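You operate a simulated robot arm through the tools that you are given. There is no shell and no other tool. Be economical: measure what you need, move in short steps, check, and stop when the job is done.

You run a simulated robot arm. Do the job below in one go: nothing can be reset, and whatever is moved stays where it is left.

JOB
Press the silver sleeve into the green housing with the lever press.
Fine: grey plate to SLEEVE, knob to FREE; at the end lever up, plate out, the housing still on it.

It is judged by the outcome, as a careful person would: the job done as asked, and still so three seconds after it is handed in. It fails if anything else is knocked over, pushed out of place, dropped, spilled or broken.

ROBOT AND FRAMES
A 6-joint arm with a four-finger gripper on a trunk, on a base that drives. Base frame: it is fixed to the floor where the robot stands at the start and does not move with it; the origin is under the middle of the robot, x ahead of it, y to its left, z up. Readings come in m, rad, newtons and seconds.
Its first joint turns from -2.897 to 2.897 rad. Places, roughly: grey plate [0.6, 0.3, 0.9]; hole of the green socket housing [0.6, -0.1, 0.9]; nest of the grey plate [0.6, 0.3, 0.9]; press knob [0.7, 0.3, 1.1]. Payload 3.67 kg.
Tool frame: the origin (TCP) lies between the finger pads and is the grasp point; the fingertips stand 0.028 m ahead of it; z points along the fingers, y is the line along which they close. The gripper opens to 0.112 m. The gripper's body begins 0.073 m behind the TCP.
Orientation is that of the tool frame in the base frame, as a unit quaternion [x, y, z, w]. With the fingers straight down and closing along the base's y, the tool's x points along the base's -x, its y along +y and its z along -z.

CONTROLS
- The arm moves only by the tool servo_tool. Its argument "steps" is a list of rows, each a list of 7 numbers: the shift along the base's x, y, z in cm, then the turn, a rotation vector about the base's x, y, z in rad, then the opening in per cent of the stroke, from 0 (shut) to 100 (fully open). In form: [[tx, ty, tz, ax, ay, az, claw], ...]. A call has 1 to 20 rows; each row is the pose to reach, as a shift and turn from the pose commanded when the call began. Each row takes 0.2 s and may step no farther than 0.05 m and 0.15 rad from the row before; otherwise, or with a gripper value out of range, the whole call is refused. Where a pose cannot be reached the arm comes as near as it can. A force on the tool above 90 N (or 10 N above the force at the start of the call, whichever is more), or a blocked arm, ends the call early, and 0.2 s more pass. The fingers move at their own pace and stop on an object; they squeeze with about 31 N. The grip force told is the motor's: it shows also when the fingers shut on nothing. Time passes only in rows, and 0.2 s behind the last, so rows that repeat a pose let the fingers close. The reply holds the time, the measured pose of the TCP, the force on the tool along the base axes, the opening and the grip force, in the units named above and with some noise, with the torque about the TCP (base axes, N m) and any sound that the robot's microphone picked up.
- Cameras (640 x 400 px; columns grow to the right, rows downward): "scene" is now at [0.1091, 0.1933, 1.3518]; the picture's right is [-0.23, -0.97, 0.00], its down [-0.33, 0.08, -0.94] and it looks along [0.92, -0.21, -0.34] (base axes); focal length 214 px, centre (320, 200). "wrist" rides on the gripper at [0.06, -0.018, -0.104] in the tool frame; the picture's right is [0.29, 0.96, 0.00], its down [-0.80, 0.24, -0.55] and it looks along [-0.53, 0.16, 0.83] (tool axes); focal length 234 px, centre (320, 200). There is no depth. A picture from a camera that has moved, and an enlarged one, comes with that camera's place and axes in the base frame and with its lens.
- capture(camera): a new picture of that camera. No time passes.
- drive_base(legs): drives the robot by 1 to 6 legs, each [ahead, left, turn to the left] in m, m and rad, along the robot's own axes; the way and the turn of a leg run together, so that a leg with both is an arc; at most 1.5 m and 3.142 rad a leg. The arm and the cameras ride along, it lands a little off, and it stops where it bumps. It gives what a move gives.
- aim_head(pan, tilt): turns the head with the scene camera to pan (to the left, within 2.496 rad either way) and tilt (down, from -0.506 to 1.204), counted from straight ahead of the robot. It gives what a move gives.
- inspect(camera, box): a new picture of the part [left, top, right, bottom] of that camera's present view, enlarged. No time passes.
- sign_off(): hands the job in; it is judged then, once.

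Work in short steps. Places have to be worked out from the pictures, the camera data and where the tool is seen: move nearer, look again, correct. Check each grasp and each placing, and mend what went wrong. You have 120 turns and 78 pictures in all, those below and enlarged ones among them. Open the gripper and draw the arm clear of the work before you hand the job in, unless the task says otherwise.

The tools are called after "Request:" as name(argument=value, ...) on one line, values as JSON. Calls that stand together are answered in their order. servo_tool: Moves the arm, as the interface text tells. Its arguments: {"type":"object","properties":{"steps":{"type":"array","items":{"type":"array","items":{"type":"number"}}}},"required":["steps"]} The other tools are called the same way: drive_base (legs) drives the base; aim_head (pan, tilt) turns the head that bears the scene camera; capture (camera) takes a picture; inspect (camera, box) takes an enlarged picture of a part of a camera's view; sign_off () hands the job in.

At the start:

```text
t: 0.0
eef_pos: [0.4549, 0.2935, 1.3429]
orientation: [0.0, 1.0, 0.0, 0.001]
ft_force: [-0.5, 0.7, 0.3]
torque: [0.02, 0.03, 0.0]
opening: 0.1119
gripper_force: 0.0
robot x, y, heading: [-0.0006, -0.002, 0.0]
head pan, tilt: [-0.227, 0.346]
```

scene: 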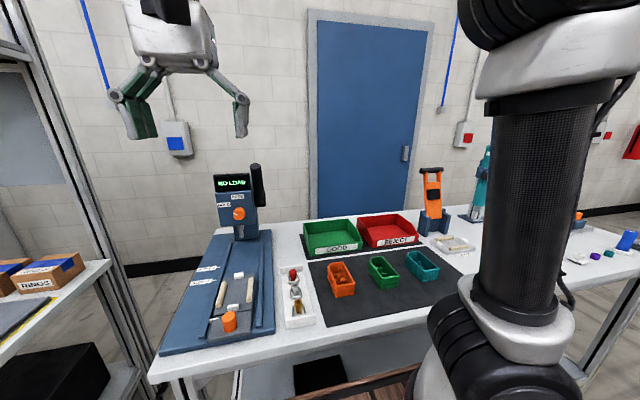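
wrist: 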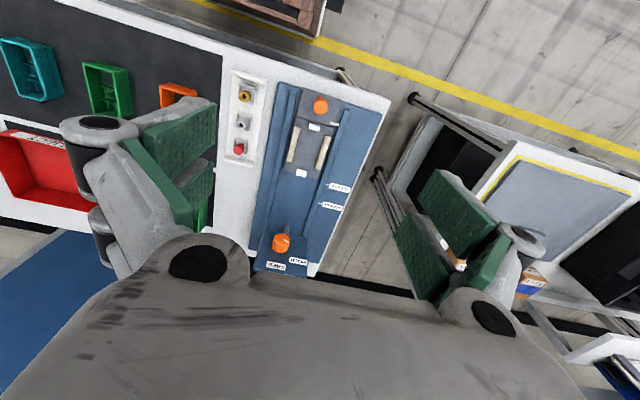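

The press is at left with the plate on rails, and the parts sit in a tray beside it. I enlarge both areas to read the labels.

Request:
inspect(camera="scene", box=[150, 220, 340, 360])

Request:
inspect(camera="scene", box=[190, 150, 290, 250])

Request:
inspect(camera="wrist", box=[220, 60, 400, 290])

Request:
inspect(camera="scene", box=[310, 230, 460, 330])

```text
2.86 times, centred on (245, 290) of scene
camera zoom: at [0.1091, 0.1933, 1.3518], right [-0.23, -0.97, 0.0], down [-0.33, 0.08, -0.94], along [0.92, -0.21, -0.34], focal length 613 px, centre (534, -57)
```

zoom: 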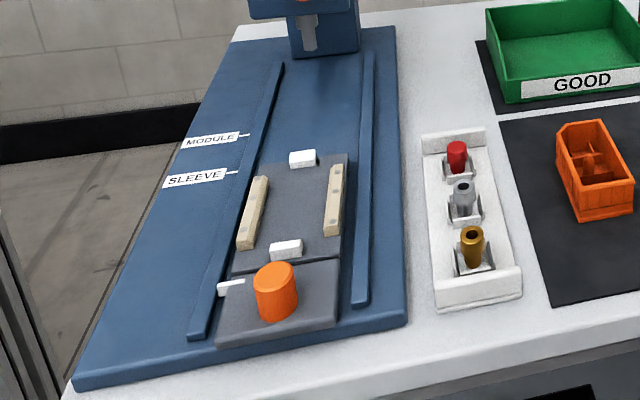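

```text
4.00 times, centred on (240, 200) of scene
camera zoom: at [0.1091, 0.1933, 1.3518], right [-0.23, -0.97, 0.0], down [-0.33, 0.08, -0.94], along [0.92, -0.21, -0.34], focal length 858 px, centre (640, 200)
```

zoom: 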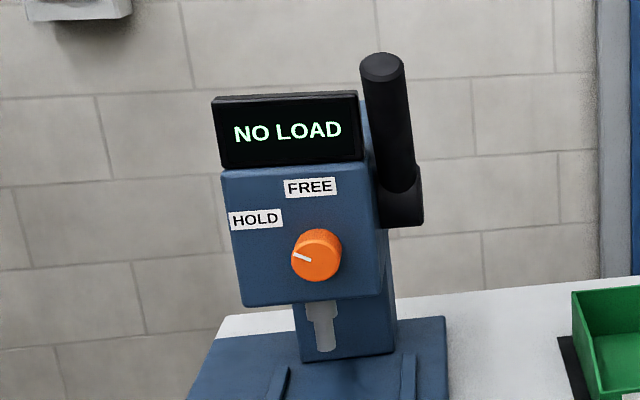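

```text
1.74 times, centred on (310, 175) of wrist
camera zoom: at [0.395, 0.2762, 1.4455], right [-0.29, 0.96, 0.0], down [0.8, 0.24, 0.55], along [0.53, 0.16, -0.83], focal length 407 px, centre (337, 244)
```

zoom: 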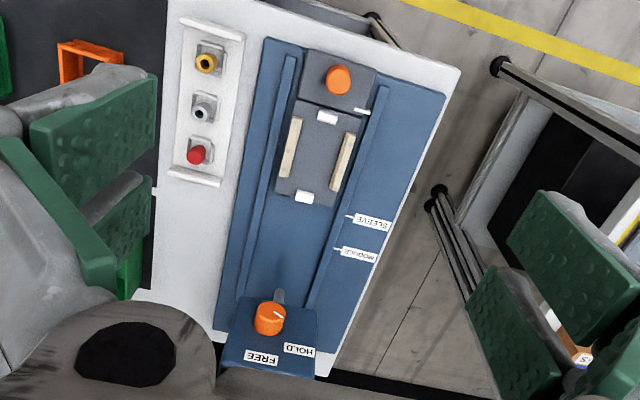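

```text
4.00 times, centred on (385, 280) of scene
camera zoom: at [0.1091, 0.1933, 1.3518], right [-0.23, -0.97, 0.0], down [-0.33, 0.08, -0.94], along [0.92, -0.21, -0.34], focal length 858 px, centre (60, -120)
```

zoom: 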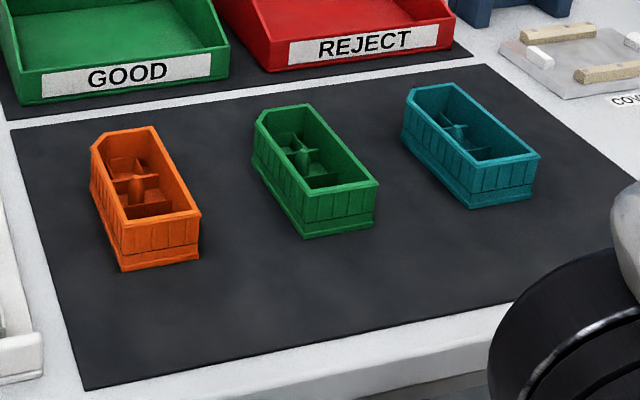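

The knob points at HOLD and must go to FREE. The plate's handle is near (0.49, 0.305), the sleeve near (0.58, 0.16) and the green housing near (0.59, -0.12). I move over the housing for a closer look.

Request:
servo_tool(steps=[[1, -4, -2, 0, 0, 0, 100], [2, -8, -4, 0, 0, 0, 100], [3, -12, -6, 0, 0, 0, 100], [4, -16, -8, 0, 0, 0, 100], [5, -20, -10, 0, 0, 0, 100], [6, -24, -12, 0, 0, 0, 100], [7, -28, -14, 0, 0, 0, 100], [8.5, -32, -16, 0, 0, 0, 100], [10, -36, -18, 0, 0, 0, 100], [12, -40, -20, 0, 0, 0, 100], [12.5, -41.5, -22, 0, 0, 0, 100], [12.5, -41.5, -22, 0, 0, 0, 100]])

Request:
capture(camera="wrist")

Request:
capture(camera="scene")

```text
t: 2.6
eef_pos: [0.5807, -0.1198, 1.1208]
orientation: [0.0, 1.0, 0.001, 0.0]
ft_force: [0.3, 1.0, -0.4]
torque: [0.03, -0.01, 0.0]
opening: 0.1121
gripper_force: 0.0
robot x, y, heading: [0.0001, 0.0011, -0.001]
head pan, tilt: [-0.227, 0.346]
```

```text
71 pictures are left
camera wrist: at [0.5207, -0.138, 1.224], right [-0.29, 0.96, 0.0], down [0.8, 0.24, 0.55], along [0.53, 0.16, -0.83], focal length 234 px, centre (320, 200)
```

wrist: 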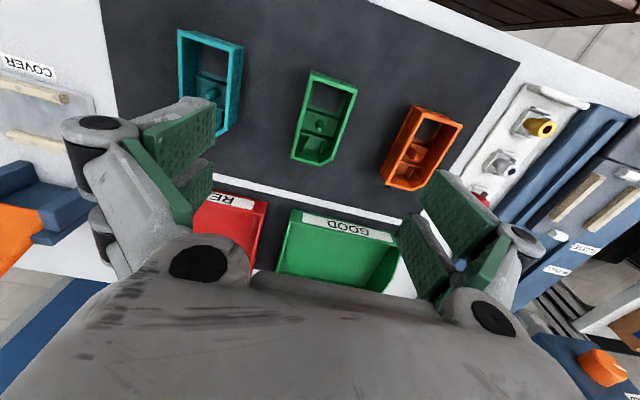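

```text
70 pictures are left
camera scene: at [0.109, 0.1933, 1.3518], right [-0.23, -0.97, 0.0], down [-0.33, 0.08, -0.94], along [0.92, -0.21, -0.34], focal length 214 px, centre (320, 200)
```

scene: 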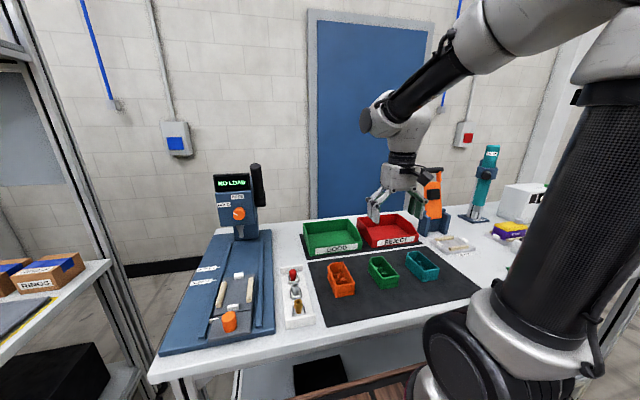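

The housing is in view; I enlarge it to read its outline and the hole.

Request:
inspect(camera="wrist", box=[270, 50, 380, 180])

Request:
inspect(camera="wrist", box=[460, 70, 640, 280])

```text
3.08 times, centred on (325, 115) of wrist
camera zoom: at [0.5207, -0.138, 1.224], right [-0.29, 0.96, 0.0], down [0.8, 0.24, 0.55], along [0.53, 0.16, -0.83], focal length 720 px, centre (305, 462)
```

zoom: 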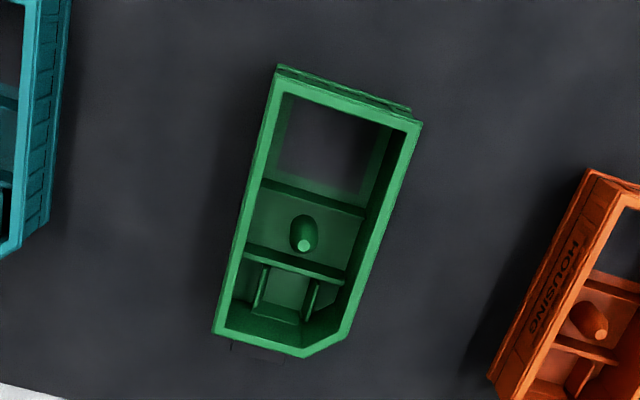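

```text
1.90 times, centred on (550, 175) of wrist
camera zoom: at [0.5207, -0.138, 1.224], right [-0.29, 0.96, 0.0], down [0.8, 0.24, 0.55], along [0.53, 0.16, -0.83], focal length 446 px, centre (-118, 248)
```

zoom: 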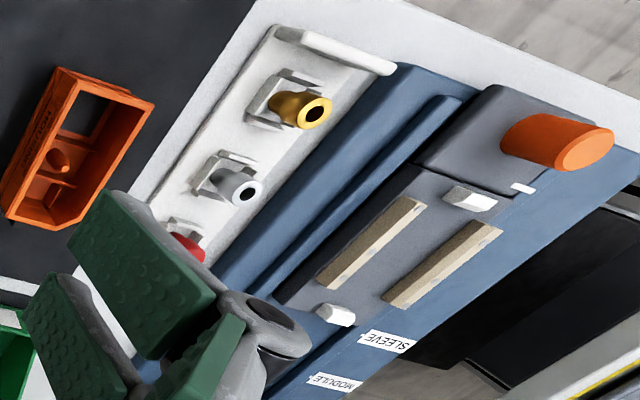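

The green housing is nearly square to the base: about 0.06 wide in y, 0.114 long in x, centre near (0.606, -0.11), rim at z≈0.915. I go over the tray and plate to see the nest.

Request:
servo_tool(steps=[[-1, 4, 2, 0, 0, 0, 100], [-2, 8, 3, 0, 0, 0, 100], [-2, 12.5, 3, 0, 0, 0, 100], [-2, 17, 3, 0, 0, 0, 100], [-2, 21.5, 3, 0, 0, 0, 100], [-2, 26, 3, 0, 0, 0, 100], [-2, 30.5, 3, 0, 0, 0, 100], [-2, 35, 3, 0, 0, 0, 100], [-2, 38, 3, 0, 0, 0, 100], [-2, 38, 3, 0, 0, 0, 100]])

Request:
capture(camera="wrist")

```text
t: 4.8
eef_pos: [0.5599, 0.2593, 1.1531]
orientation: [0.0, 1.0, 0.0, 0.0]
ft_force: [-0.6, 1.1, 0.3]
torque: [-0.04, 0.02, -0.02]
opening: 0.1121
gripper_force: 0.2
robot x, y, heading: [0.0006, -0.0007, -0.0]
head pan, tilt: [-0.227, 0.346]
```

```text
67 pictures are left
camera wrist: at [0.4992, 0.2421, 1.2561], right [-0.29, 0.96, 0.0], down [0.8, 0.24, 0.55], along [0.53, 0.16, -0.83], focal length 234 px, centre (320, 200)
```

wrist: 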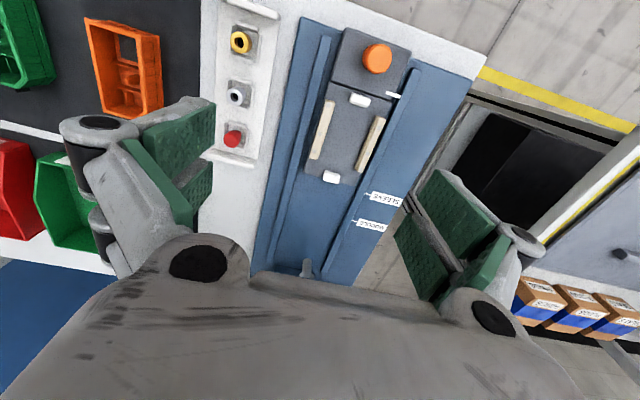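

Now I enlarge the nest and the sleeve tray.

Request:
inspect(camera="wrist", box=[280, 20, 440, 240])

Request:
inspect(camera="wrist", box=[200, 10, 290, 170])

```text
1.82 times, centred on (360, 130) of wrist
camera zoom: at [0.4992, 0.2421, 1.2561], right [-0.29, 0.96, 0.0], down [0.8, 0.24, 0.55], along [0.53, 0.16, -0.83], focal length 426 px, centre (247, 327)
```

zoom: 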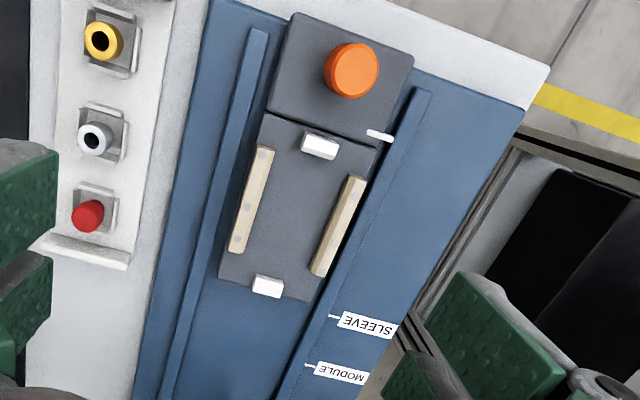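

```text
2.50 times, centred on (245, 90) of wrist
camera zoom: at [0.4992, 0.2421, 1.2561], right [-0.29, 0.96, 0.0], down [0.8, 0.24, 0.55], along [0.53, 0.16, -0.83], focal length 585 px, centre (508, 475)
```

zoom: 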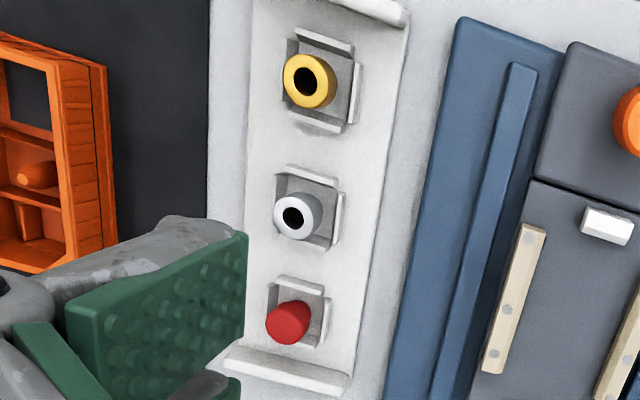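

The nest looks symmetric: centre near (0.609, 0.314), about 0.062 wide and 0.114 long, so the housing fits without a turn. The sleeve is near (0.585, 0.154). I go back over the housing, lower.

Request:
servo_tool(steps=[[1, -4, 0, 0, 0, 0, 100], [2, -8.5, 0, 0, 0, 0, 100], [3, -13, 0, 0, 0, 0, 100], [4, -17.5, 0, 0, 0, 0, 100], [4.6, -22, 0, 0, 0, 0, 100], [4.6, -26.5, 0, 0, 0, 0, 100], [4.6, -31, -1, 0, 0, 0, 100], [4.6, -34, -3, 0, 0, 0, 100], [4.6, -37, -6, 0, 0, 0, 100], [4.6, -37, -10, 0, 0, 0, 100], [4.6, -37, -14, 0, 0, 0, 100], [4.6, -37, -16, 0, 0, 0, 100], [4.6, -37, -16, 0, 0, 0, 100]])

Request:
capture(camera="wrist")

Request:
inspect(camera="scene", box=[300, 180, 460, 310])

```text
t: 7.6
eef_pos: [0.6069, -0.1088, 0.9927]
orientation: [0.0, 1.0, 0.0, 0.0]
ft_force: [0.1, -0.7, 0.9]
torque: [0.03, -0.01, 0.02]
opening: 0.1121
gripper_force: 0.0
robot x, y, heading: [-0.0008, -0.0018, -0.007]
head pan, tilt: [-0.227, 0.346]
```

```text
64 pictures are left
camera wrist: at [0.5465, -0.1263, 1.0962], right [-0.29, 0.96, 0.0], down [0.8, 0.24, 0.55], along [0.53, 0.16, -0.83], focal length 234 px, centre (320, 200)
```

wrist: 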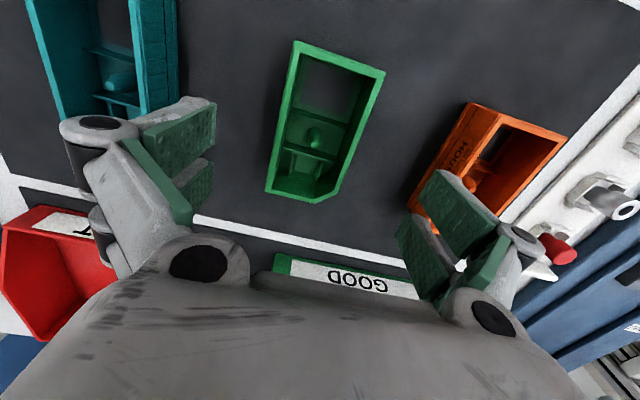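

```text
3.08 times, centred on (380, 245) of scene
camera zoom: at [0.109, 0.1933, 1.3518], right [-0.23, -0.97, 0.0], down [-0.33, 0.08, -0.94], along [0.92, -0.21, -0.34], focal length 660 px, centre (135, 62)
```

zoom: 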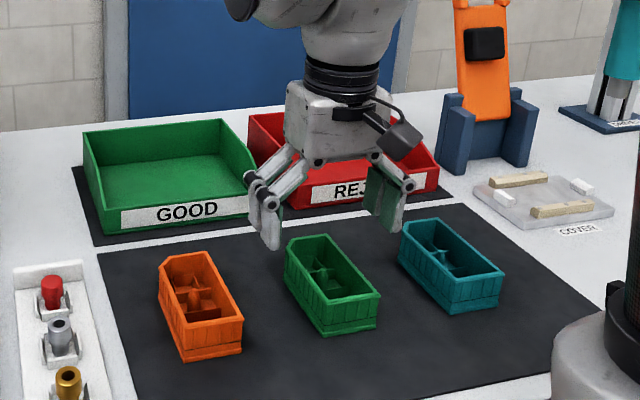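

I enlarge the housing from this closer pose to refine its centre and height.

Request:
inspect(camera="wrist", box=[250, 30, 400, 210])

```text
2.22 times, centred on (325, 120) of wrist
camera zoom: at [0.5465, -0.1263, 1.0962], right [-0.29, 0.96, 0.0], down [0.8, 0.24, 0.55], along [0.53, 0.16, -0.83], focal length 520 px, centre (309, 378)
```

zoom: 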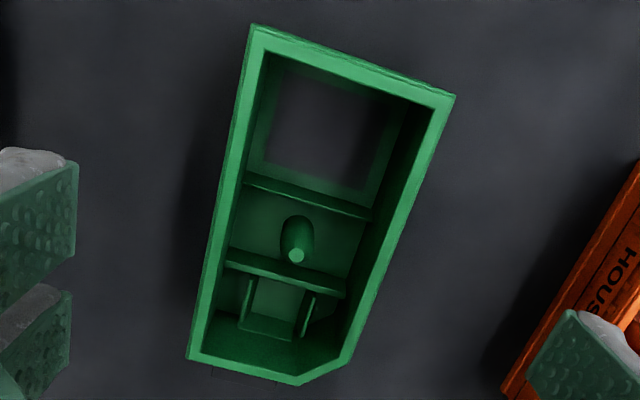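

Combining both heights, the rim is at z≈0.925 and the centre at (0.605, -0.111), yaw near 0. I descend so the tips are about 18 mm below the rim, then close.

Request:
servo_tool(steps=[[-0.2, -0.25, -2, 0, 0, 0, 100], [-0.2, -0.25, -4, 0, 0, 0, 100], [-0.2, -0.25, -5.5, 0, 0, 0, 100], [-0.2, -0.25, -5.8, 0, 0, 0, 100], [-0.2, -0.25, -5.8, 0, 0, 0, 70], [-0.2, -0.25, -5.8, 0, 0, 0, 60]])

Request:
inspect(camera="scene", box=[320, 210, 440, 310])

Request:
capture(camera="wrist")

```text
t: 9.0
eef_pos: [0.6041, -0.1143, 0.9343]
orientation: [-0.001, 1.0, 0.0, 0.0]
ft_force: [-0.2, 0.3, 0.4]
torque: [-0.01, 0.0, 0.0]
opening: 0.0672
gripper_force: 0.0
robot x, y, heading: [0.0012, 0.0009, 0.006]
head pan, tilt: [-0.227, 0.346]
```

```text
4.00 times, centred on (380, 260) of scene
camera zoom: at [0.1091, 0.1933, 1.3518], right [-0.23, -0.97, 0.0], down [-0.33, 0.08, -0.94], along [0.92, -0.21, -0.34], focal length 858 px, centre (80, -40)
```

zoom: 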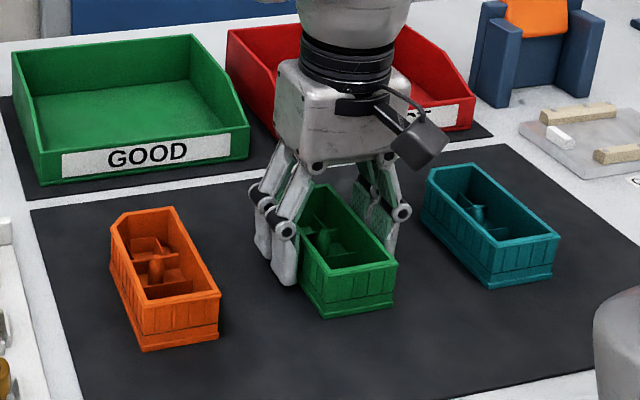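

```text
60 pictures are left
camera wrist: at [0.5443, -0.1308, 1.0377], right [-0.29, 0.96, 0.0], down [0.8, 0.24, 0.55], along [0.53, 0.16, -0.83], focal length 234 px, centre (320, 200)
```

wrist: 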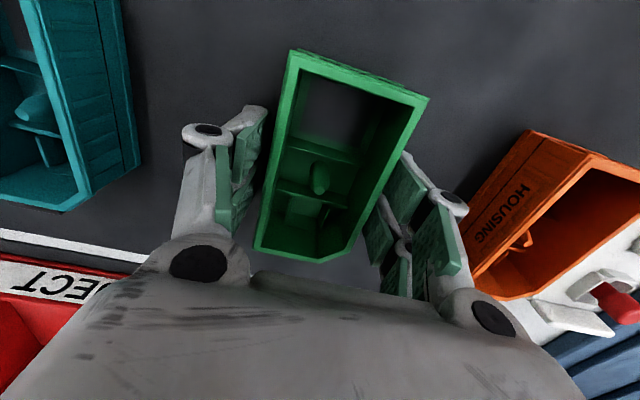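

The TCP sits over the middle of the housing and both fingers straddle it. I close.

Request:
servo_tool(steps=[[0, 0, 0, 0, 0, 0, 52], [0, 0, 0, 0, 0, 0, 46], [0, 0, 0, 0, 0, 0, 40], [0, 0, 0, 0, 0, 0, 40]])

```text
t: 10.0
eef_pos: [0.6041, -0.1129, 0.9351]
orientation: [-0.001, 1.0, 0.0, 0.0]
ft_force: [0.1, 1.0, 1.8]
torque: [-0.06, 0.1, 0.01]
opening: 0.0537
gripper_force: 30.8
robot x, y, heading: [-0.0007, 0.0019, -0.002]
head pan, tilt: [-0.227, 0.346]
```

Gripped at 0.0537 m. I lift and check the housing from the scene camera.

Request:
servo_tool(steps=[[0, 0, 1, 0, 0, 0, 40], [0, 0, 4, 0, 0, 0, 40], [0, 0, 8, 0, 0, 0, 40], [0, 0, 12, 0, 0, 0, 40], [0, 0, 12, 0, 0, 0, 40]])

Request:
inspect(camera="scene", box=[320, 160, 440, 310])

Request:
inspect(camera="wrist", box=[230, 30, 450, 280])

```text
t: 11.2
eef_pos: [0.6075, -0.1156, 1.0524]
orientation: [0.001, 1.0, 0.0, 0.001]
ft_force: [-0.7, 0.0, -1.7]
torque: [0.03, 0.03, -0.01]
opening: 0.0538
gripper_force: 30.7
robot x, y, heading: [0.0031, -0.0016, 0.001]
head pan, tilt: [-0.227, 0.346]
```

```text
2.67 times, centred on (380, 235) of scene
camera zoom: at [0.1091, 0.1933, 1.3518], right [-0.23, -0.97, 0.0], down [-0.33, 0.08, -0.94], along [0.92, -0.21, -0.34], focal length 572 px, centre (160, 107)
```

zoom: 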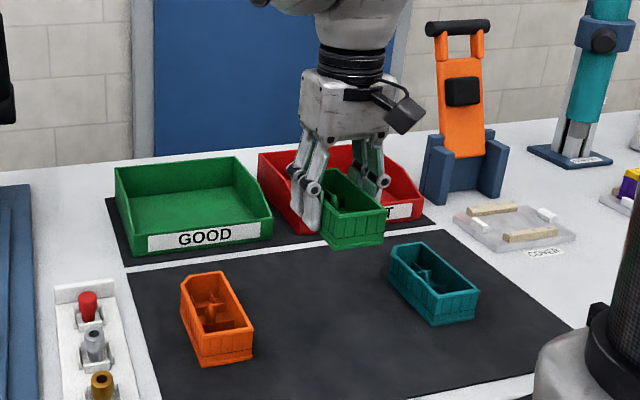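

```text
1.60 times, centred on (340, 155) of wrist
camera zoom: at [0.5463, -0.133, 1.1558], right [-0.29, 0.96, 0.0], down [0.8, 0.24, 0.55], along [0.53, 0.16, -0.83], focal length 375 px, centre (288, 272)
```

zoom: 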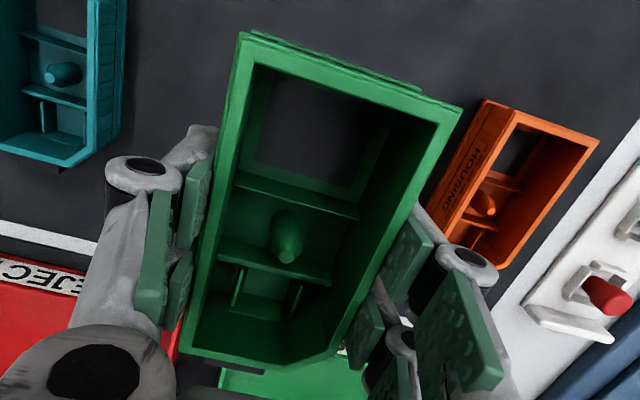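

The housing is held level. Triangulating again with both cameras puts the nest stops' tops at z≈0.936, so the plate top is about 0.922 and the nest centre about (0.603, 0.309). I carry the housing there at height and check.

Request:
servo_tool(steps=[[0, 2, 2, 0, 0, 0, 40], [0, 6, 3, 0, 0, 0, 40], [0, 10.5, 3, 0, 0, 0, 40], [0, 15, 3, 0, 0, 0, 40], [0, 19.5, 3, 0, 0, 0, 40], [0, 24, 3, 0, 0, 0, 40], [0, 28.5, 3, 0, 0, 0, 40], [0, 33, 3, 0, 0, 0, 40], [0, 37.5, 3, 0, 0, 0, 40], [-0.2, 41, 3, 0, 0, 0, 40], [-0.2, 42.2, 1, 0, 0, 0, 40], [-0.2, 42.2, -2, 0, 0, 0, 40], [-0.2, 42.2, -2, 0, 0, 0, 40]])

Request:
inspect(camera="scene", box=[180, 220, 290, 350])

Request:
capture(camera="wrist")

```text
t: 14.0
eef_pos: [0.6034, 0.3061, 1.0357]
orientation: [-0.001, 1.0, 0.0, 0.0]
ft_force: [-0.9, 0.0, -0.4]
torque: [0.0, -0.02, -0.03]
opening: 0.0538
gripper_force: 30.6
robot x, y, heading: [-0.0026, 0.0002, 0.005]
head pan, tilt: [-0.227, 0.346]
```

```text
3.08 times, centred on (235, 285) of scene
camera zoom: at [0.109, 0.1934, 1.3518], right [-0.23, -0.97, 0.0], down [-0.33, 0.08, -0.94], along [0.92, -0.21, -0.34], focal length 660 px, centre (582, -62)
```

zoom: 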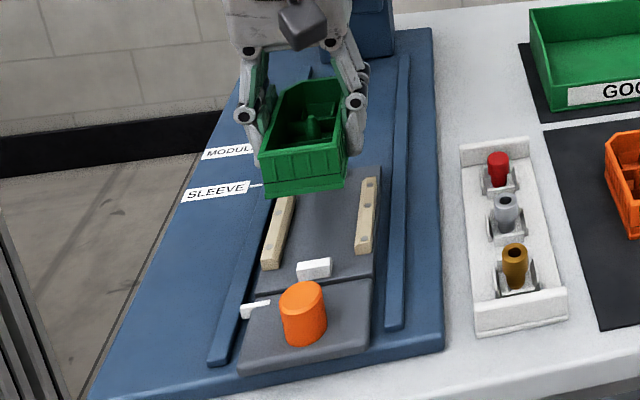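

```text
56 pictures are left
camera wrist: at [0.5436, 0.2888, 1.139], right [-0.29, 0.96, 0.0], down [0.8, 0.24, 0.55], along [0.53, 0.16, -0.83], focal length 234 px, centre (320, 200)
```

wrist: 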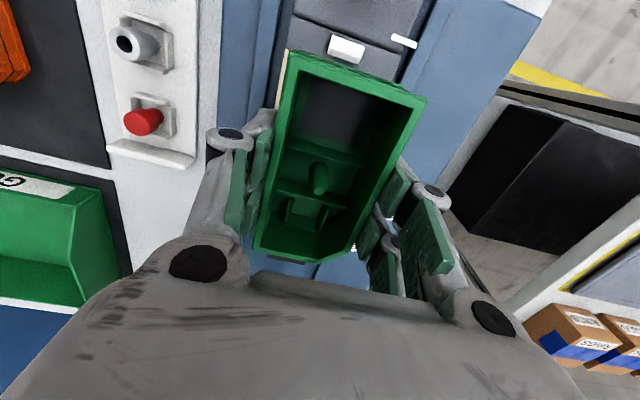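

The housing's near end is just inside the near stop. I enlarge to refine the sideways alignment.

Request:
inspect(camera="wrist", box=[250, 0, 450, 125])

Request:
inspect(camera="scene", box=[210, 230, 280, 320])

```text
3.20 times, centred on (350, 62) of wrist
camera zoom: at [0.5436, 0.2888, 1.139], right [-0.29, 0.96, 0.0], down [0.8, 0.24, 0.55], along [0.53, 0.16, -0.83], focal length 749 px, centre (224, 640)
```

zoom: 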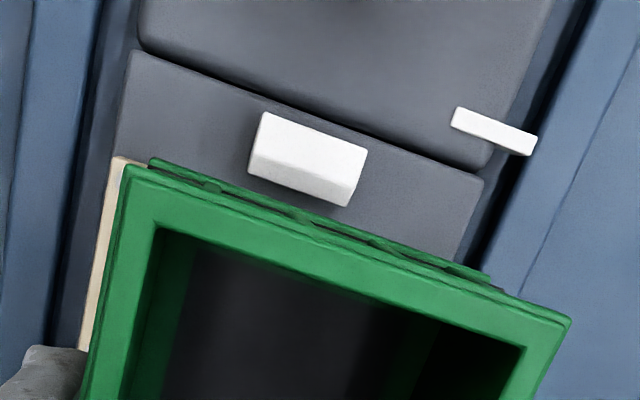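

```text
4.44 times, centred on (245, 275) of scene
camera zoom: at [0.109, 0.1934, 1.3518], right [-0.23, -0.97, 0.0], down [-0.33, 0.08, -0.94], along [0.92, -0.21, -0.34], focal length 953 px, centre (653, -133)
```

zoom: 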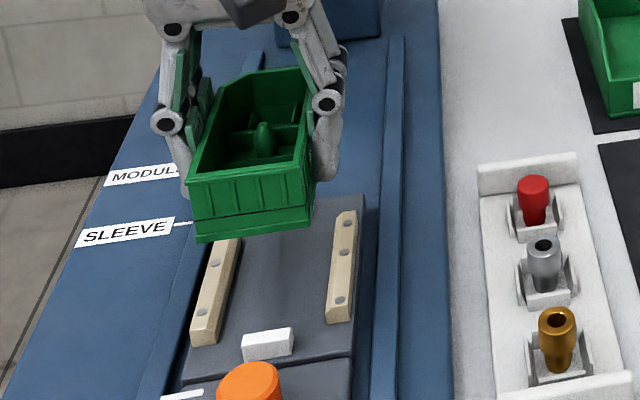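

The stops have bevelled lead-ins, and the housing's base lines up with the nest to about 1 mm. I lower in small steps, watching the force.

Request:
servo_tool(steps=[[0, 0, -1.5, 0, 0, 0, 40], [0, 0, -3, 0, 0, 0, 40], [0, 0, -4, 0, 0, 0, 40], [0, 0, -4.5, 0, 0, 0, 40], [0, 0, -4.8, 0, 0, 0, 40]])

Request:
inspect(camera="scene", box=[200, 240, 280, 330])

```text
t: 15.2
eef_pos: [0.6025, 0.3081, 0.9866]
orientation: [0.0, 1.0, 0.0, 0.0]
ft_force: [0.2, -0.5, -0.5]
torque: [-0.01, 0.01, 0.0]
opening: 0.0538
gripper_force: 31.2
robot x, y, heading: [0.0031, 0.0008, -0.001]
head pan, tilt: [-0.227, 0.346]
```

```text
4.44 times, centred on (240, 285) of scene
camera zoom: at [0.1091, 0.1934, 1.3518], right [-0.23, -0.97, 0.0], down [-0.33, 0.08, -0.94], along [0.92, -0.21, -0.34], focal length 953 px, centre (676, -178)
```

zoom: 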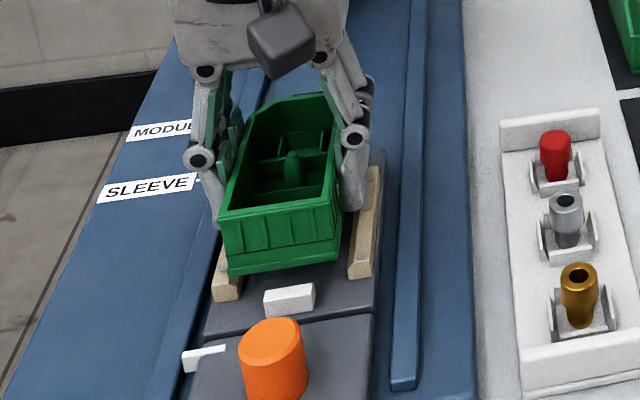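

Still free and aligned; I continue down a few mm at a time.

Request:
servo_tool(steps=[[0, 0, -0.4, 0, 0, 0, 40], [0, 0, -0.8, 0, 0, 0, 40], [0, 0, -1.0, 0, 0, 0, 40]])

Request:
inspect(camera="scene", box=[200, 240, 280, 330])

```text
t: 16.0
eef_pos: [0.6032, 0.3091, 0.9759]
orientation: [0.0, 1.0, 0.0, 0.0]
ft_force: [0.1, -0.5, -1.5]
torque: [-0.03, -0.01, 0.0]
opening: 0.0535
gripper_force: 30.6
robot x, y, heading: [-0.0014, -0.0002, 0.001]
head pan, tilt: [-0.227, 0.346]
```

```text
4.44 times, centred on (240, 285) of scene
camera zoom: at [0.1091, 0.1934, 1.3518], right [-0.23, -0.97, 0.0], down [-0.33, 0.08, -0.94], along [0.92, -0.21, -0.34], focal length 953 px, centre (676, -178)
```

zoom: 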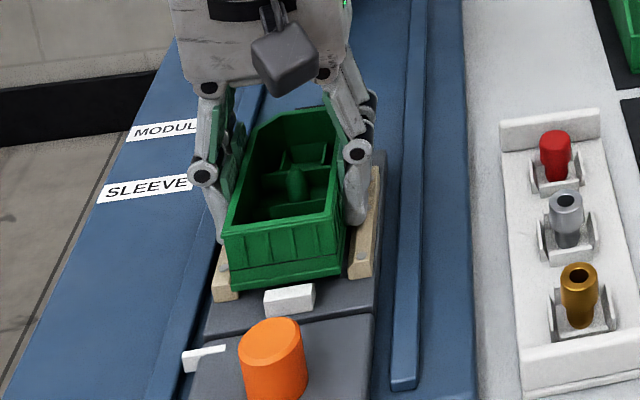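

No contact yet; I continue more finely.

Request:
servo_tool(steps=[[0, 0, -0.2, 0, 0, 0, 40], [0, 0, -0.4, 0, 0, 0, 40], [0, 0, -0.4, 0, 0, 0, 40]])

Request:
servo_tool(steps=[[0, 0, -0.15, 0, 0, 0, 40], [0, 0, -0.3, 0, 0, 0, 40], [0, 0, -0.3, 0, 0, 0, 40]])

```text
t: 16.8
eef_pos: [0.602, 0.3082, 0.9729]
orientation: [0.0, 1.0, 0.001, 0.0]
ft_force: [2.2, -0.9, 7.6]
torque: [0.02, 0.46, 0.08]
opening: 0.0536
gripper_force: 30.9
robot x, y, heading: [-0.0016, -0.0032, -0.002]
head pan, tilt: [-0.227, 0.346]
```

```text
t: 17.6
eef_pos: [0.6021, 0.3073, 0.9724]
orientation: [0.0, 1.0, 0.003, 0.003]
ft_force: [7.0, -3.8, 53.5]
torque: [-1.48, 0.25, 0.04]
opening: 0.0535
gripper_force: 30.8
robot x, y, heading: [-0.001, -0.0013, 0.001]
head pan, tilt: [-0.227, 0.346]
```

Contact came at TCP z≈0.9725. I ease the push off and look whether it is seated or resting on a stop.

Request:
servo_tool(steps=[[0, 0, 0.3, 0, 0, 0, 40], [0, 0, 0.3, 0, 0, 0, 40]])

Request:
inspect(camera="scene", box=[205, 250, 265, 315])

Request:
inspect(camera="wrist", box=[240, 20, 450, 270])

```text
t: 18.2
eef_pos: [0.6021, 0.307, 0.9726]
orientation: [0.0, 1.0, 0.0, 0.0]
ft_force: [14.6, 5.3, 24.5]
torque: [-0.2, -0.64, 0.2]
opening: 0.0536
gripper_force: 31.1
robot x, y, heading: [-0.0019, -0.0017, 0.0]
head pan, tilt: [-0.227, 0.346]
```

```text
6.15 times, centred on (235, 282) of scene
camera zoom: at [0.1091, 0.1933, 1.3518], right [-0.23, -0.97, 0.0], down [-0.33, 0.08, -0.94], along [0.92, -0.21, -0.34], focal length 1320 px, centre (843, -308)
```

zoom: 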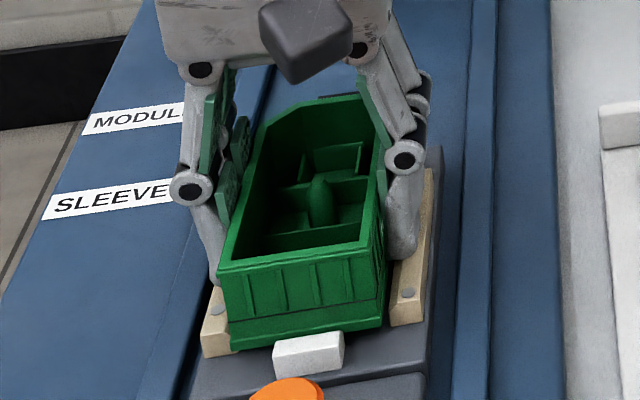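

```text
1.60 times, centred on (345, 145) of wrist
camera zoom: at [0.5417, 0.2905, 1.0752], right [-0.29, 0.96, 0.0], down [0.8, 0.24, 0.55], along [0.53, 0.16, -0.83], focal length 375 px, centre (280, 288)
```

zoom: 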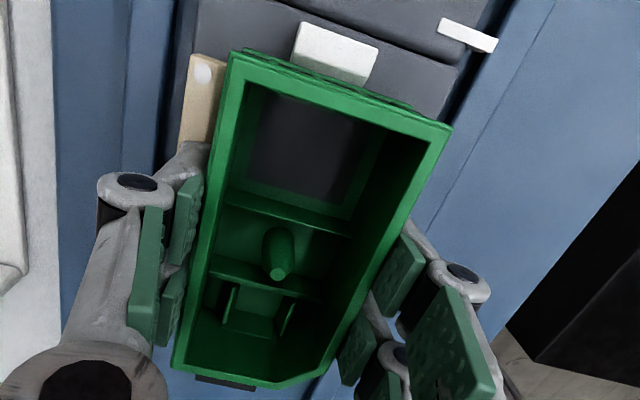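

It looks to be down between the rails and stops. I release, rise and check the seat from above.

Request:
servo_tool(steps=[[0, 0, 0, 0, 0, 0, 52], [0, 0, 0, 0, 0, 0, 60], [0, 0, 0.5, 0, 0, 0, 64], [0, 0, 3, 0, 0, 0, 70], [0, 0, 7, 0, 0, 0, 80], [-1, 0, 11, 0, 0, 0, 100], [-2, 0, 14, 0, 0, 0, 100], [-2, 0, 14, 0, 0, 0, 100]])

Request:
inspect(camera="scene", box=[205, 240, 275, 315])

Request:
inspect(camera="wrist", box=[260, 20, 430, 200])

```text
t: 20.0
eef_pos: [0.5825, 0.3073, 1.1098]
orientation: [-0.001, 1.0, 0.001, 0.0]
ft_force: [-0.2, -0.3, 0.2]
torque: [0.0, 0.03, 0.01]
opening: 0.1119
gripper_force: 0.1
robot x, y, heading: [-0.0019, 0.001, 0.001]
head pan, tilt: [-0.227, 0.346]
```

```text
5.33 times, centred on (240, 278) of scene
camera zoom: at [0.1092, 0.1934, 1.3518], right [-0.23, -0.97, 0.0], down [-0.33, 0.08, -0.94], along [0.92, -0.21, -0.34], focal length 1144 px, centre (747, -213)
```

zoom: 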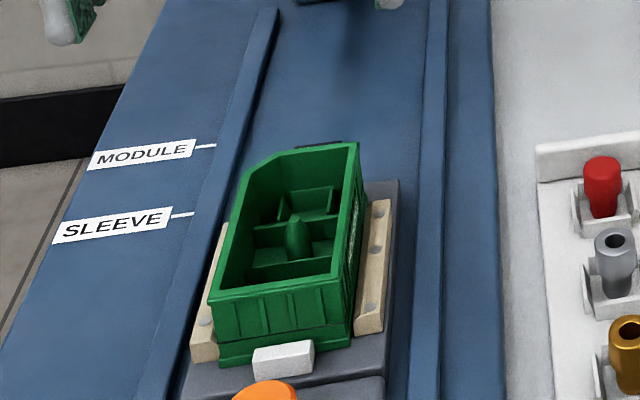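

```text
2.22 times, centred on (345, 110) of wrist
camera zoom: at [0.5225, 0.2906, 1.213], right [-0.29, 0.96, 0.0], down [0.8, 0.24, 0.55], along [0.53, 0.16, -0.83], focal length 520 px, centre (264, 400)
```

zoom: 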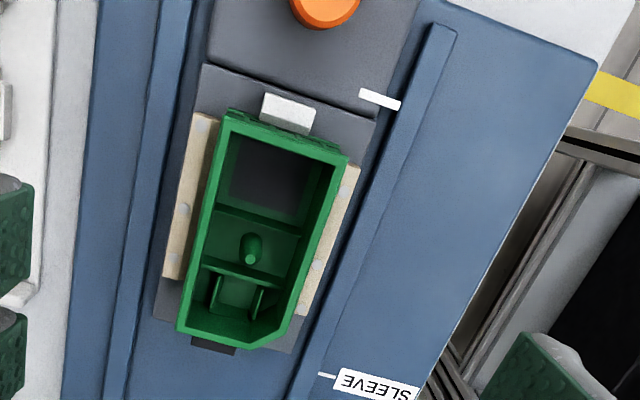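

The housing is seated level between rails and stops. Now a close look at the boss inside it and at the sleeve.

Request:
inspect(camera="wrist", box=[310, 75, 370, 135])

Request:
inspect(camera="scene", box=[280, 255, 320, 325])

```text
6.67 times, centred on (340, 105) of wrist
camera zoom: at [0.5225, 0.2906, 1.213], right [-0.29, 0.96, 0.0], down [0.8, 0.24, 0.55], along [0.53, 0.16, -0.83], focal length 1561 px, centre (187, 833)
```

zoom: 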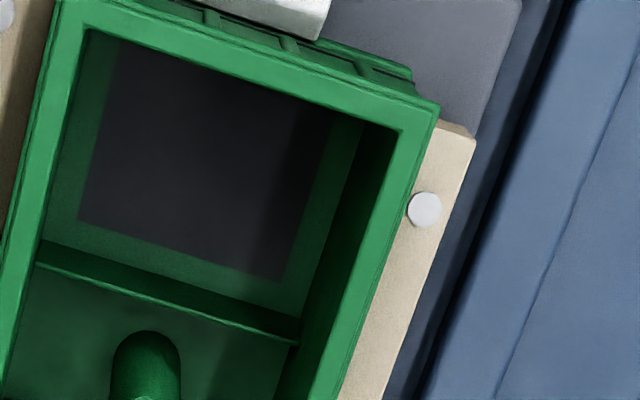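

```text
5.71 times, centred on (300, 290) of scene
camera zoom: at [0.1092, 0.1934, 1.3518], right [-0.23, -0.97, 0.0], down [-0.33, 0.08, -0.94], along [0.92, -0.21, -0.34], focal length 1226 px, centre (434, -314)
```

zoom: 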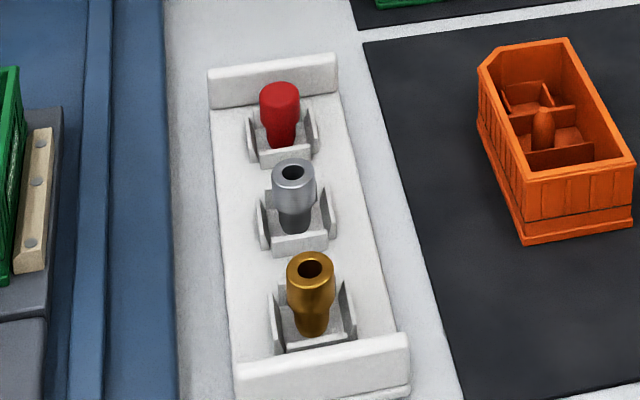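

I enlarge the boss itself.

Request:
inspect(camera="wrist", box=[315, 115, 365, 165])

Request:
inspect(camera="scene", box=[218, 265, 248, 295])

```text
8.00 times, centred on (340, 140) of wrist
camera zoom: at [0.5225, 0.2906, 1.213], right [-0.29, 0.96, 0.0], down [0.8, 0.24, 0.55], along [0.53, 0.16, -0.83], focal length 1873 px, centre (160, 680)
```

zoom: 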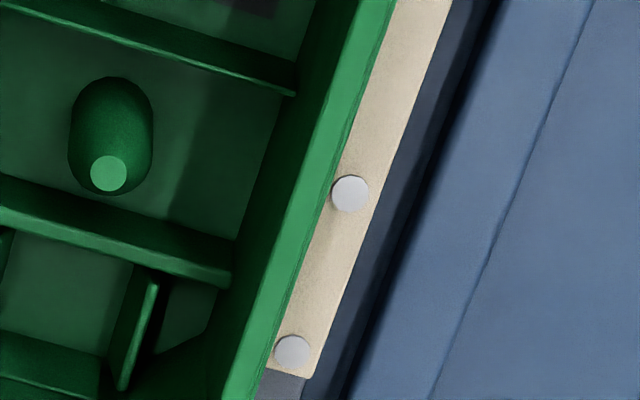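

```text
13.33 times, centred on (233, 280) of scene
camera zoom: at [0.1092, 0.1934, 1.3518], right [-0.23, -0.97, 0.0], down [-0.33, 0.08, -0.94], along [0.92, -0.21, -0.34], focal length 2860 px, centre (1480, -867)
```

zoom: 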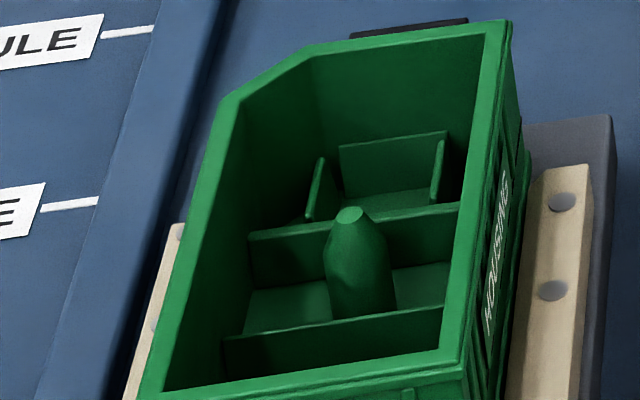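

It is a coned post, so the sleeve's bore goes over it; the post axis is at about (0.606, 0.309), tip z≈0.96. The sleeve's top is near (0.5855, 0.153, 0.934). I move above the sleeve for a closer look at its cradle.

Request:
servo_tool(steps=[[0, -4, 0, 0, 0, 0, 100], [0, -8.5, 0, 0, 0, 0, 100], [0, -13, -1, 0, 0, 0, 80], [0.2, -15.5, -4, 0, 0, 0, 60], [0.2, -15.5, -7.5, 0, 0, 0, 50], [0.2, -15.5, -7.5, 0, 0, 0, 50]])

Request:
inspect(camera="wrist", box=[240, 60, 400, 220])

Request:
inspect(camera="scene", box=[270, 230, 330, 320])

```text
t: 21.4
eef_pos: [0.5832, 0.1521, 1.0401]
orientation: [0.0, 1.0, 0.0, 0.0]
ft_force: [0.9, 0.6, -0.4]
torque: [0.0, -0.02, -0.02]
opening: 0.0563
gripper_force: 0.1
robot x, y, heading: [0.0024, -0.0004, 0.002]
head pan, tilt: [-0.227, 0.346]
```

```text
2.50 times, centred on (320, 140) of wrist
camera zoom: at [0.5232, 0.1356, 1.1434], right [-0.29, 0.96, 0.0], down [0.8, 0.24, 0.55], along [0.53, 0.16, -0.83], focal length 585 px, centre (320, 350)
```

zoom: 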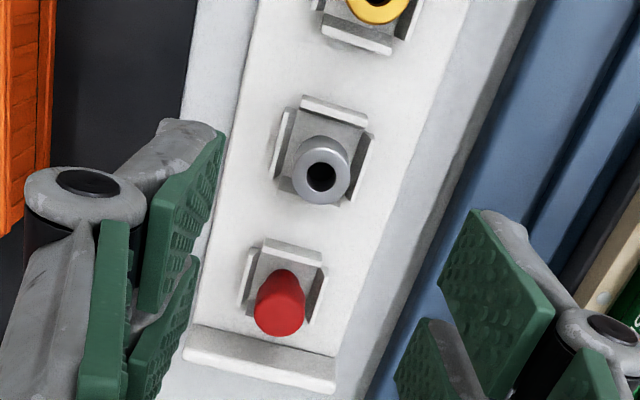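

```text
4.44 times, centred on (300, 275) of scene
camera zoom: at [0.1091, 0.1933, 1.3518], right [-0.23, -0.97, 0.0], down [-0.33, 0.08, -0.94], along [0.92, -0.21, -0.34], focal length 953 px, centre (409, -133)
```

zoom: 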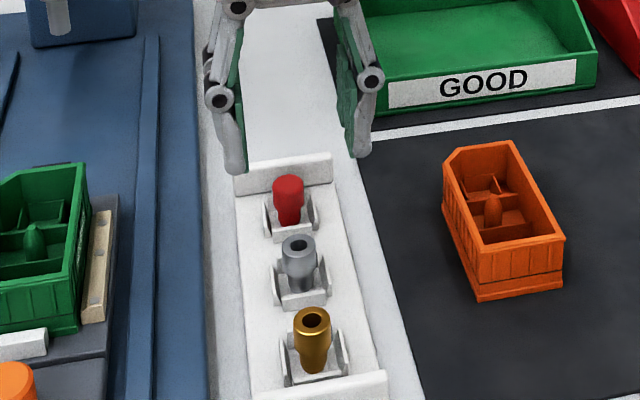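

Sleeve axis is about (0.586, 0.155); its four cradle cheeks look roughly 15–20 mm high. I descend so the tips reach z≈0.917, above the cheeks, then look before closing.

Request:
servo_tool(steps=[[0.1, 0.15, -3, 0, 0, 0, 50], [0.1, 0.15, -6, 0, 0, 0, 45], [0.1, 0.15, -8, 0, 0, 0, 45], [0.1, 0.15, -9.1, 0, 0, 0, 45], [0.1, 0.15, -9.1, 0, 0, 0, 45]])

Request:
inspect(camera="scene", box=[270, 240, 330, 315])

Request:
inspect(camera="wrist", box=[220, 90, 420, 270])

```text
t: 22.6
eef_pos: [0.5842, 0.1553, 0.9477]
orientation: [0.0, 1.0, 0.0, 0.0]
ft_force: [-0.1, 0.7, -1.2]
torque: [-0.01, 0.01, 0.01]
opening: 0.0505
gripper_force: 0.0
robot x, y, heading: [0.0022, -0.0007, -0.004]
head pan, tilt: [-0.227, 0.346]
```

```text
5.33 times, centred on (300, 278) of scene
camera zoom: at [0.1091, 0.1933, 1.3518], right [-0.23, -0.97, 0.0], down [-0.33, 0.08, -0.94], along [0.92, -0.21, -0.34], focal length 1144 px, centre (427, -213)
```

zoom: 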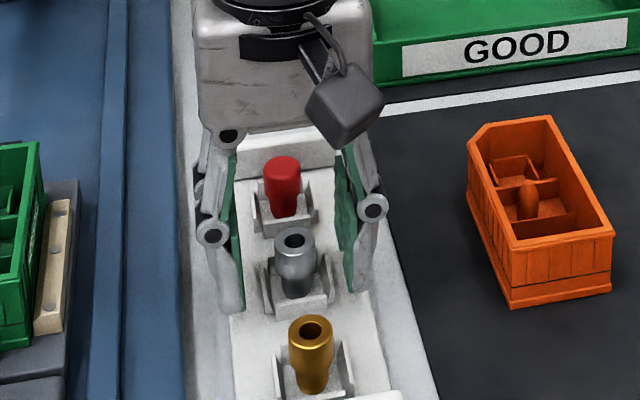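

```text
2.22 times, centred on (320, 180) of wrist
camera zoom: at [0.5245, 0.1382, 1.0506], right [-0.29, 0.96, 0.0], down [0.8, 0.24, 0.55], along [0.53, 0.16, -0.83], focal length 520 px, centre (320, 244)
```

zoom: 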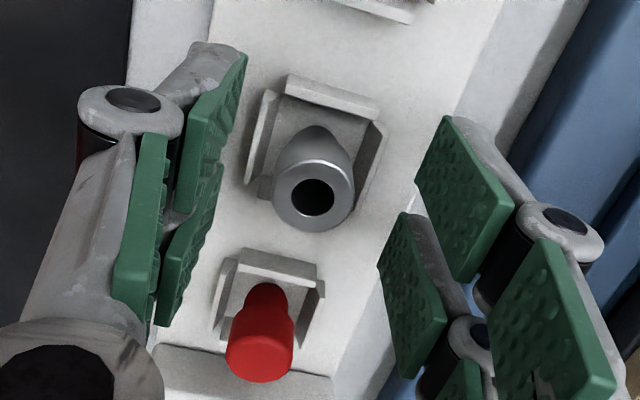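

The sleeve is centred between the fingers. I raise 5 mm for margin over the cheeks and close gently.

Request:
servo_tool(steps=[[0, 0, 0.5, 0, 0, 0, 45], [0, 0, 0.5, 0, 0, 0, 36], [0, 0, 0.5, 0, 0, 0, 28], [0, 0, 0.5, 0, 0, 0, 20], [0, 0, 0.5, 0, 0, 0, 12], [0, 0, 0.5, 0, 0, 0, 8], [0, 0, 0.5, 0, 0, 0, 8]])

Request:
inspect(camera="scene", box=[270, 240, 330, 315])

```text
t: 24.2
eef_pos: [0.5852, 0.1544, 0.9531]
orientation: [0.0, 1.0, 0.001, 0.0]
ft_force: [0.1, -0.1, 0.1]
torque: [0.01, -0.01, 0.01]
opening: 0.0172
gripper_force: 30.6
robot x, y, heading: [0.0001, 0.0007, 0.005]
head pan, tilt: [-0.227, 0.346]
```

```text
5.33 times, centred on (300, 278) of scene
camera zoom: at [0.1091, 0.1933, 1.3518], right [-0.23, -0.97, 0.0], down [-0.33, 0.08, -0.94], along [0.92, -0.21, -0.34], focal length 1144 px, centre (427, -213)
```

zoom: 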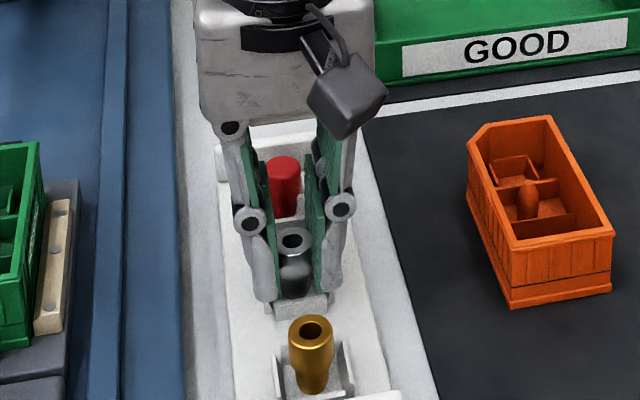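

Gripped at 17 mm, consistent with the sleeve. I lift straight up and check.

Request:
servo_tool(steps=[[0, 0, 1, 0, 0, 0, 8], [0, 0, 3, 0, 0, 0, 8], [0, 0, 6, 0, 0, 0, 8], [0, 0, 10, 0, 0, 0, 8], [0, 0, 13, 0, 0, 0, 8], [0, 0, 13, 0, 0, 0, 8]])

Request:
inspect(camera="scene", box=[260, 200, 330, 315])

Request:
inspect(camera="wrist", box=[270, 140, 370, 260])

```text
t: 25.6
eef_pos: [0.5861, 0.1522, 1.0816]
orientation: [0.001, 1.0, 0.001, 0.001]
ft_force: [-0.5, 0.7, -0.6]
torque: [0.0, 0.01, -0.03]
opening: 0.0172
gripper_force: 30.6
robot x, y, heading: [-0.0001, 0.0008, 0.0]
head pan, tilt: [-0.227, 0.346]
```

```text
3.48 times, centred on (295, 258) of scene
camera zoom: at [0.1091, 0.1933, 1.3518], right [-0.23, -0.97, 0.0], down [-0.33, 0.08, -0.94], along [0.92, -0.21, -0.34], focal length 746 px, centre (407, 0)
```

zoom: 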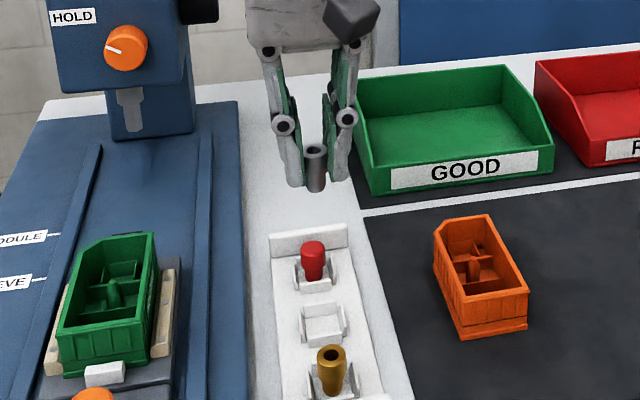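

```text
3.33 times, centred on (320, 200) of wrist
camera zoom: at [0.5257, 0.1363, 1.1846], right [-0.29, 0.96, 0.0], down [0.8, 0.24, 0.55], along [0.53, 0.16, -0.83], focal length 781 px, centre (320, 200)
```

zoom: 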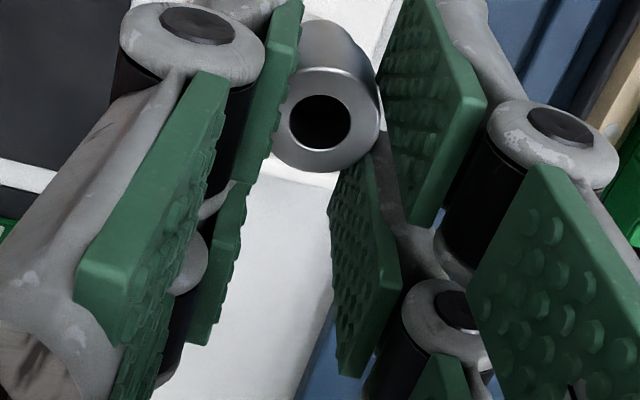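

The sleeve is out, upright, with its top about 15 mm below the TCP. I carry it over the post and compare from both cameras.

Request:
servo_tool(steps=[[0, 4, 1, 0, 0, 0, 8], [0.5, 8, 1, 0, 0, 0, 8], [1, 12, 1, 0, 0, 0, 8], [2.1, 15.3, 0, 0, 0, 0, 8], [2.1, 15.3, -3.5, 0, 0, 0, 8], [2.1, 15.3, -4.5, 0, 0, 0, 8], [2.1, 15.3, -4.5, 0, 0, 0, 8]])

Request:
inspect(camera="scene", box=[205, 230, 265, 310])

Request:
inspect(camera="wrist", box=[250, 60, 400, 260])

```text
t: 27.2
eef_pos: [0.6068, 0.3071, 1.0382]
orientation: [0.0, 1.0, 0.0, 0.001]
ft_force: [-0.3, -1.1, 0.9]
torque: [-0.02, 0.02, -0.03]
opening: 0.0173
gripper_force: 31.0
robot x, y, heading: [-0.0029, 0.0002, 0.001]
head pan, tilt: [-0.227, 0.346]
```

```text
5.00 times, centred on (235, 270) of scene
camera zoom: at [0.109, 0.1934, 1.3518], right [-0.23, -0.97, 0.0], down [-0.33, 0.08, -0.94], along [0.92, -0.21, -0.34], focal length 1072 px, centre (745, -150)
```

zoom: 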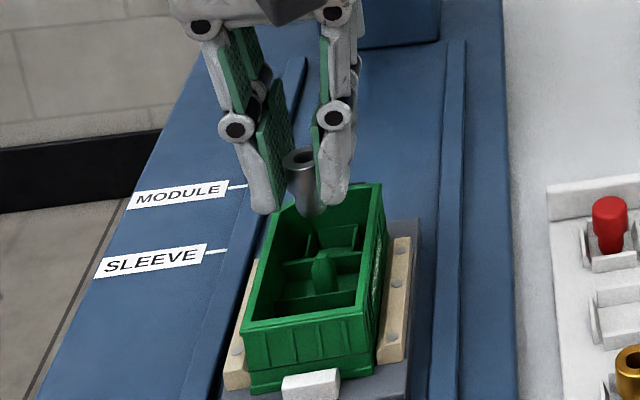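

```text
2.00 times, centred on (325, 160) of wrist
camera zoom: at [0.5465, 0.2908, 1.1408], right [-0.29, 0.96, 0.0], down [0.8, 0.24, 0.55], along [0.53, 0.16, -0.83], focal length 468 px, centre (310, 280)
```

zoom: 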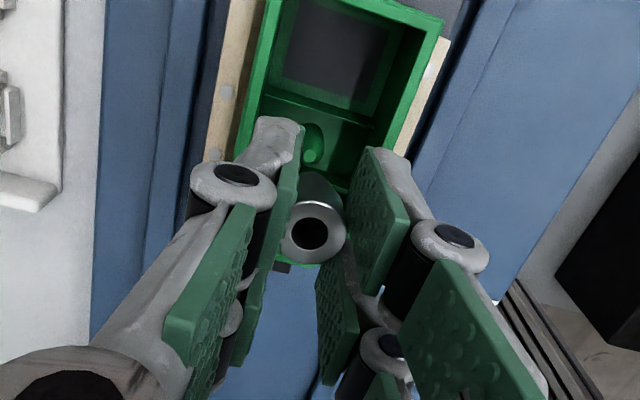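

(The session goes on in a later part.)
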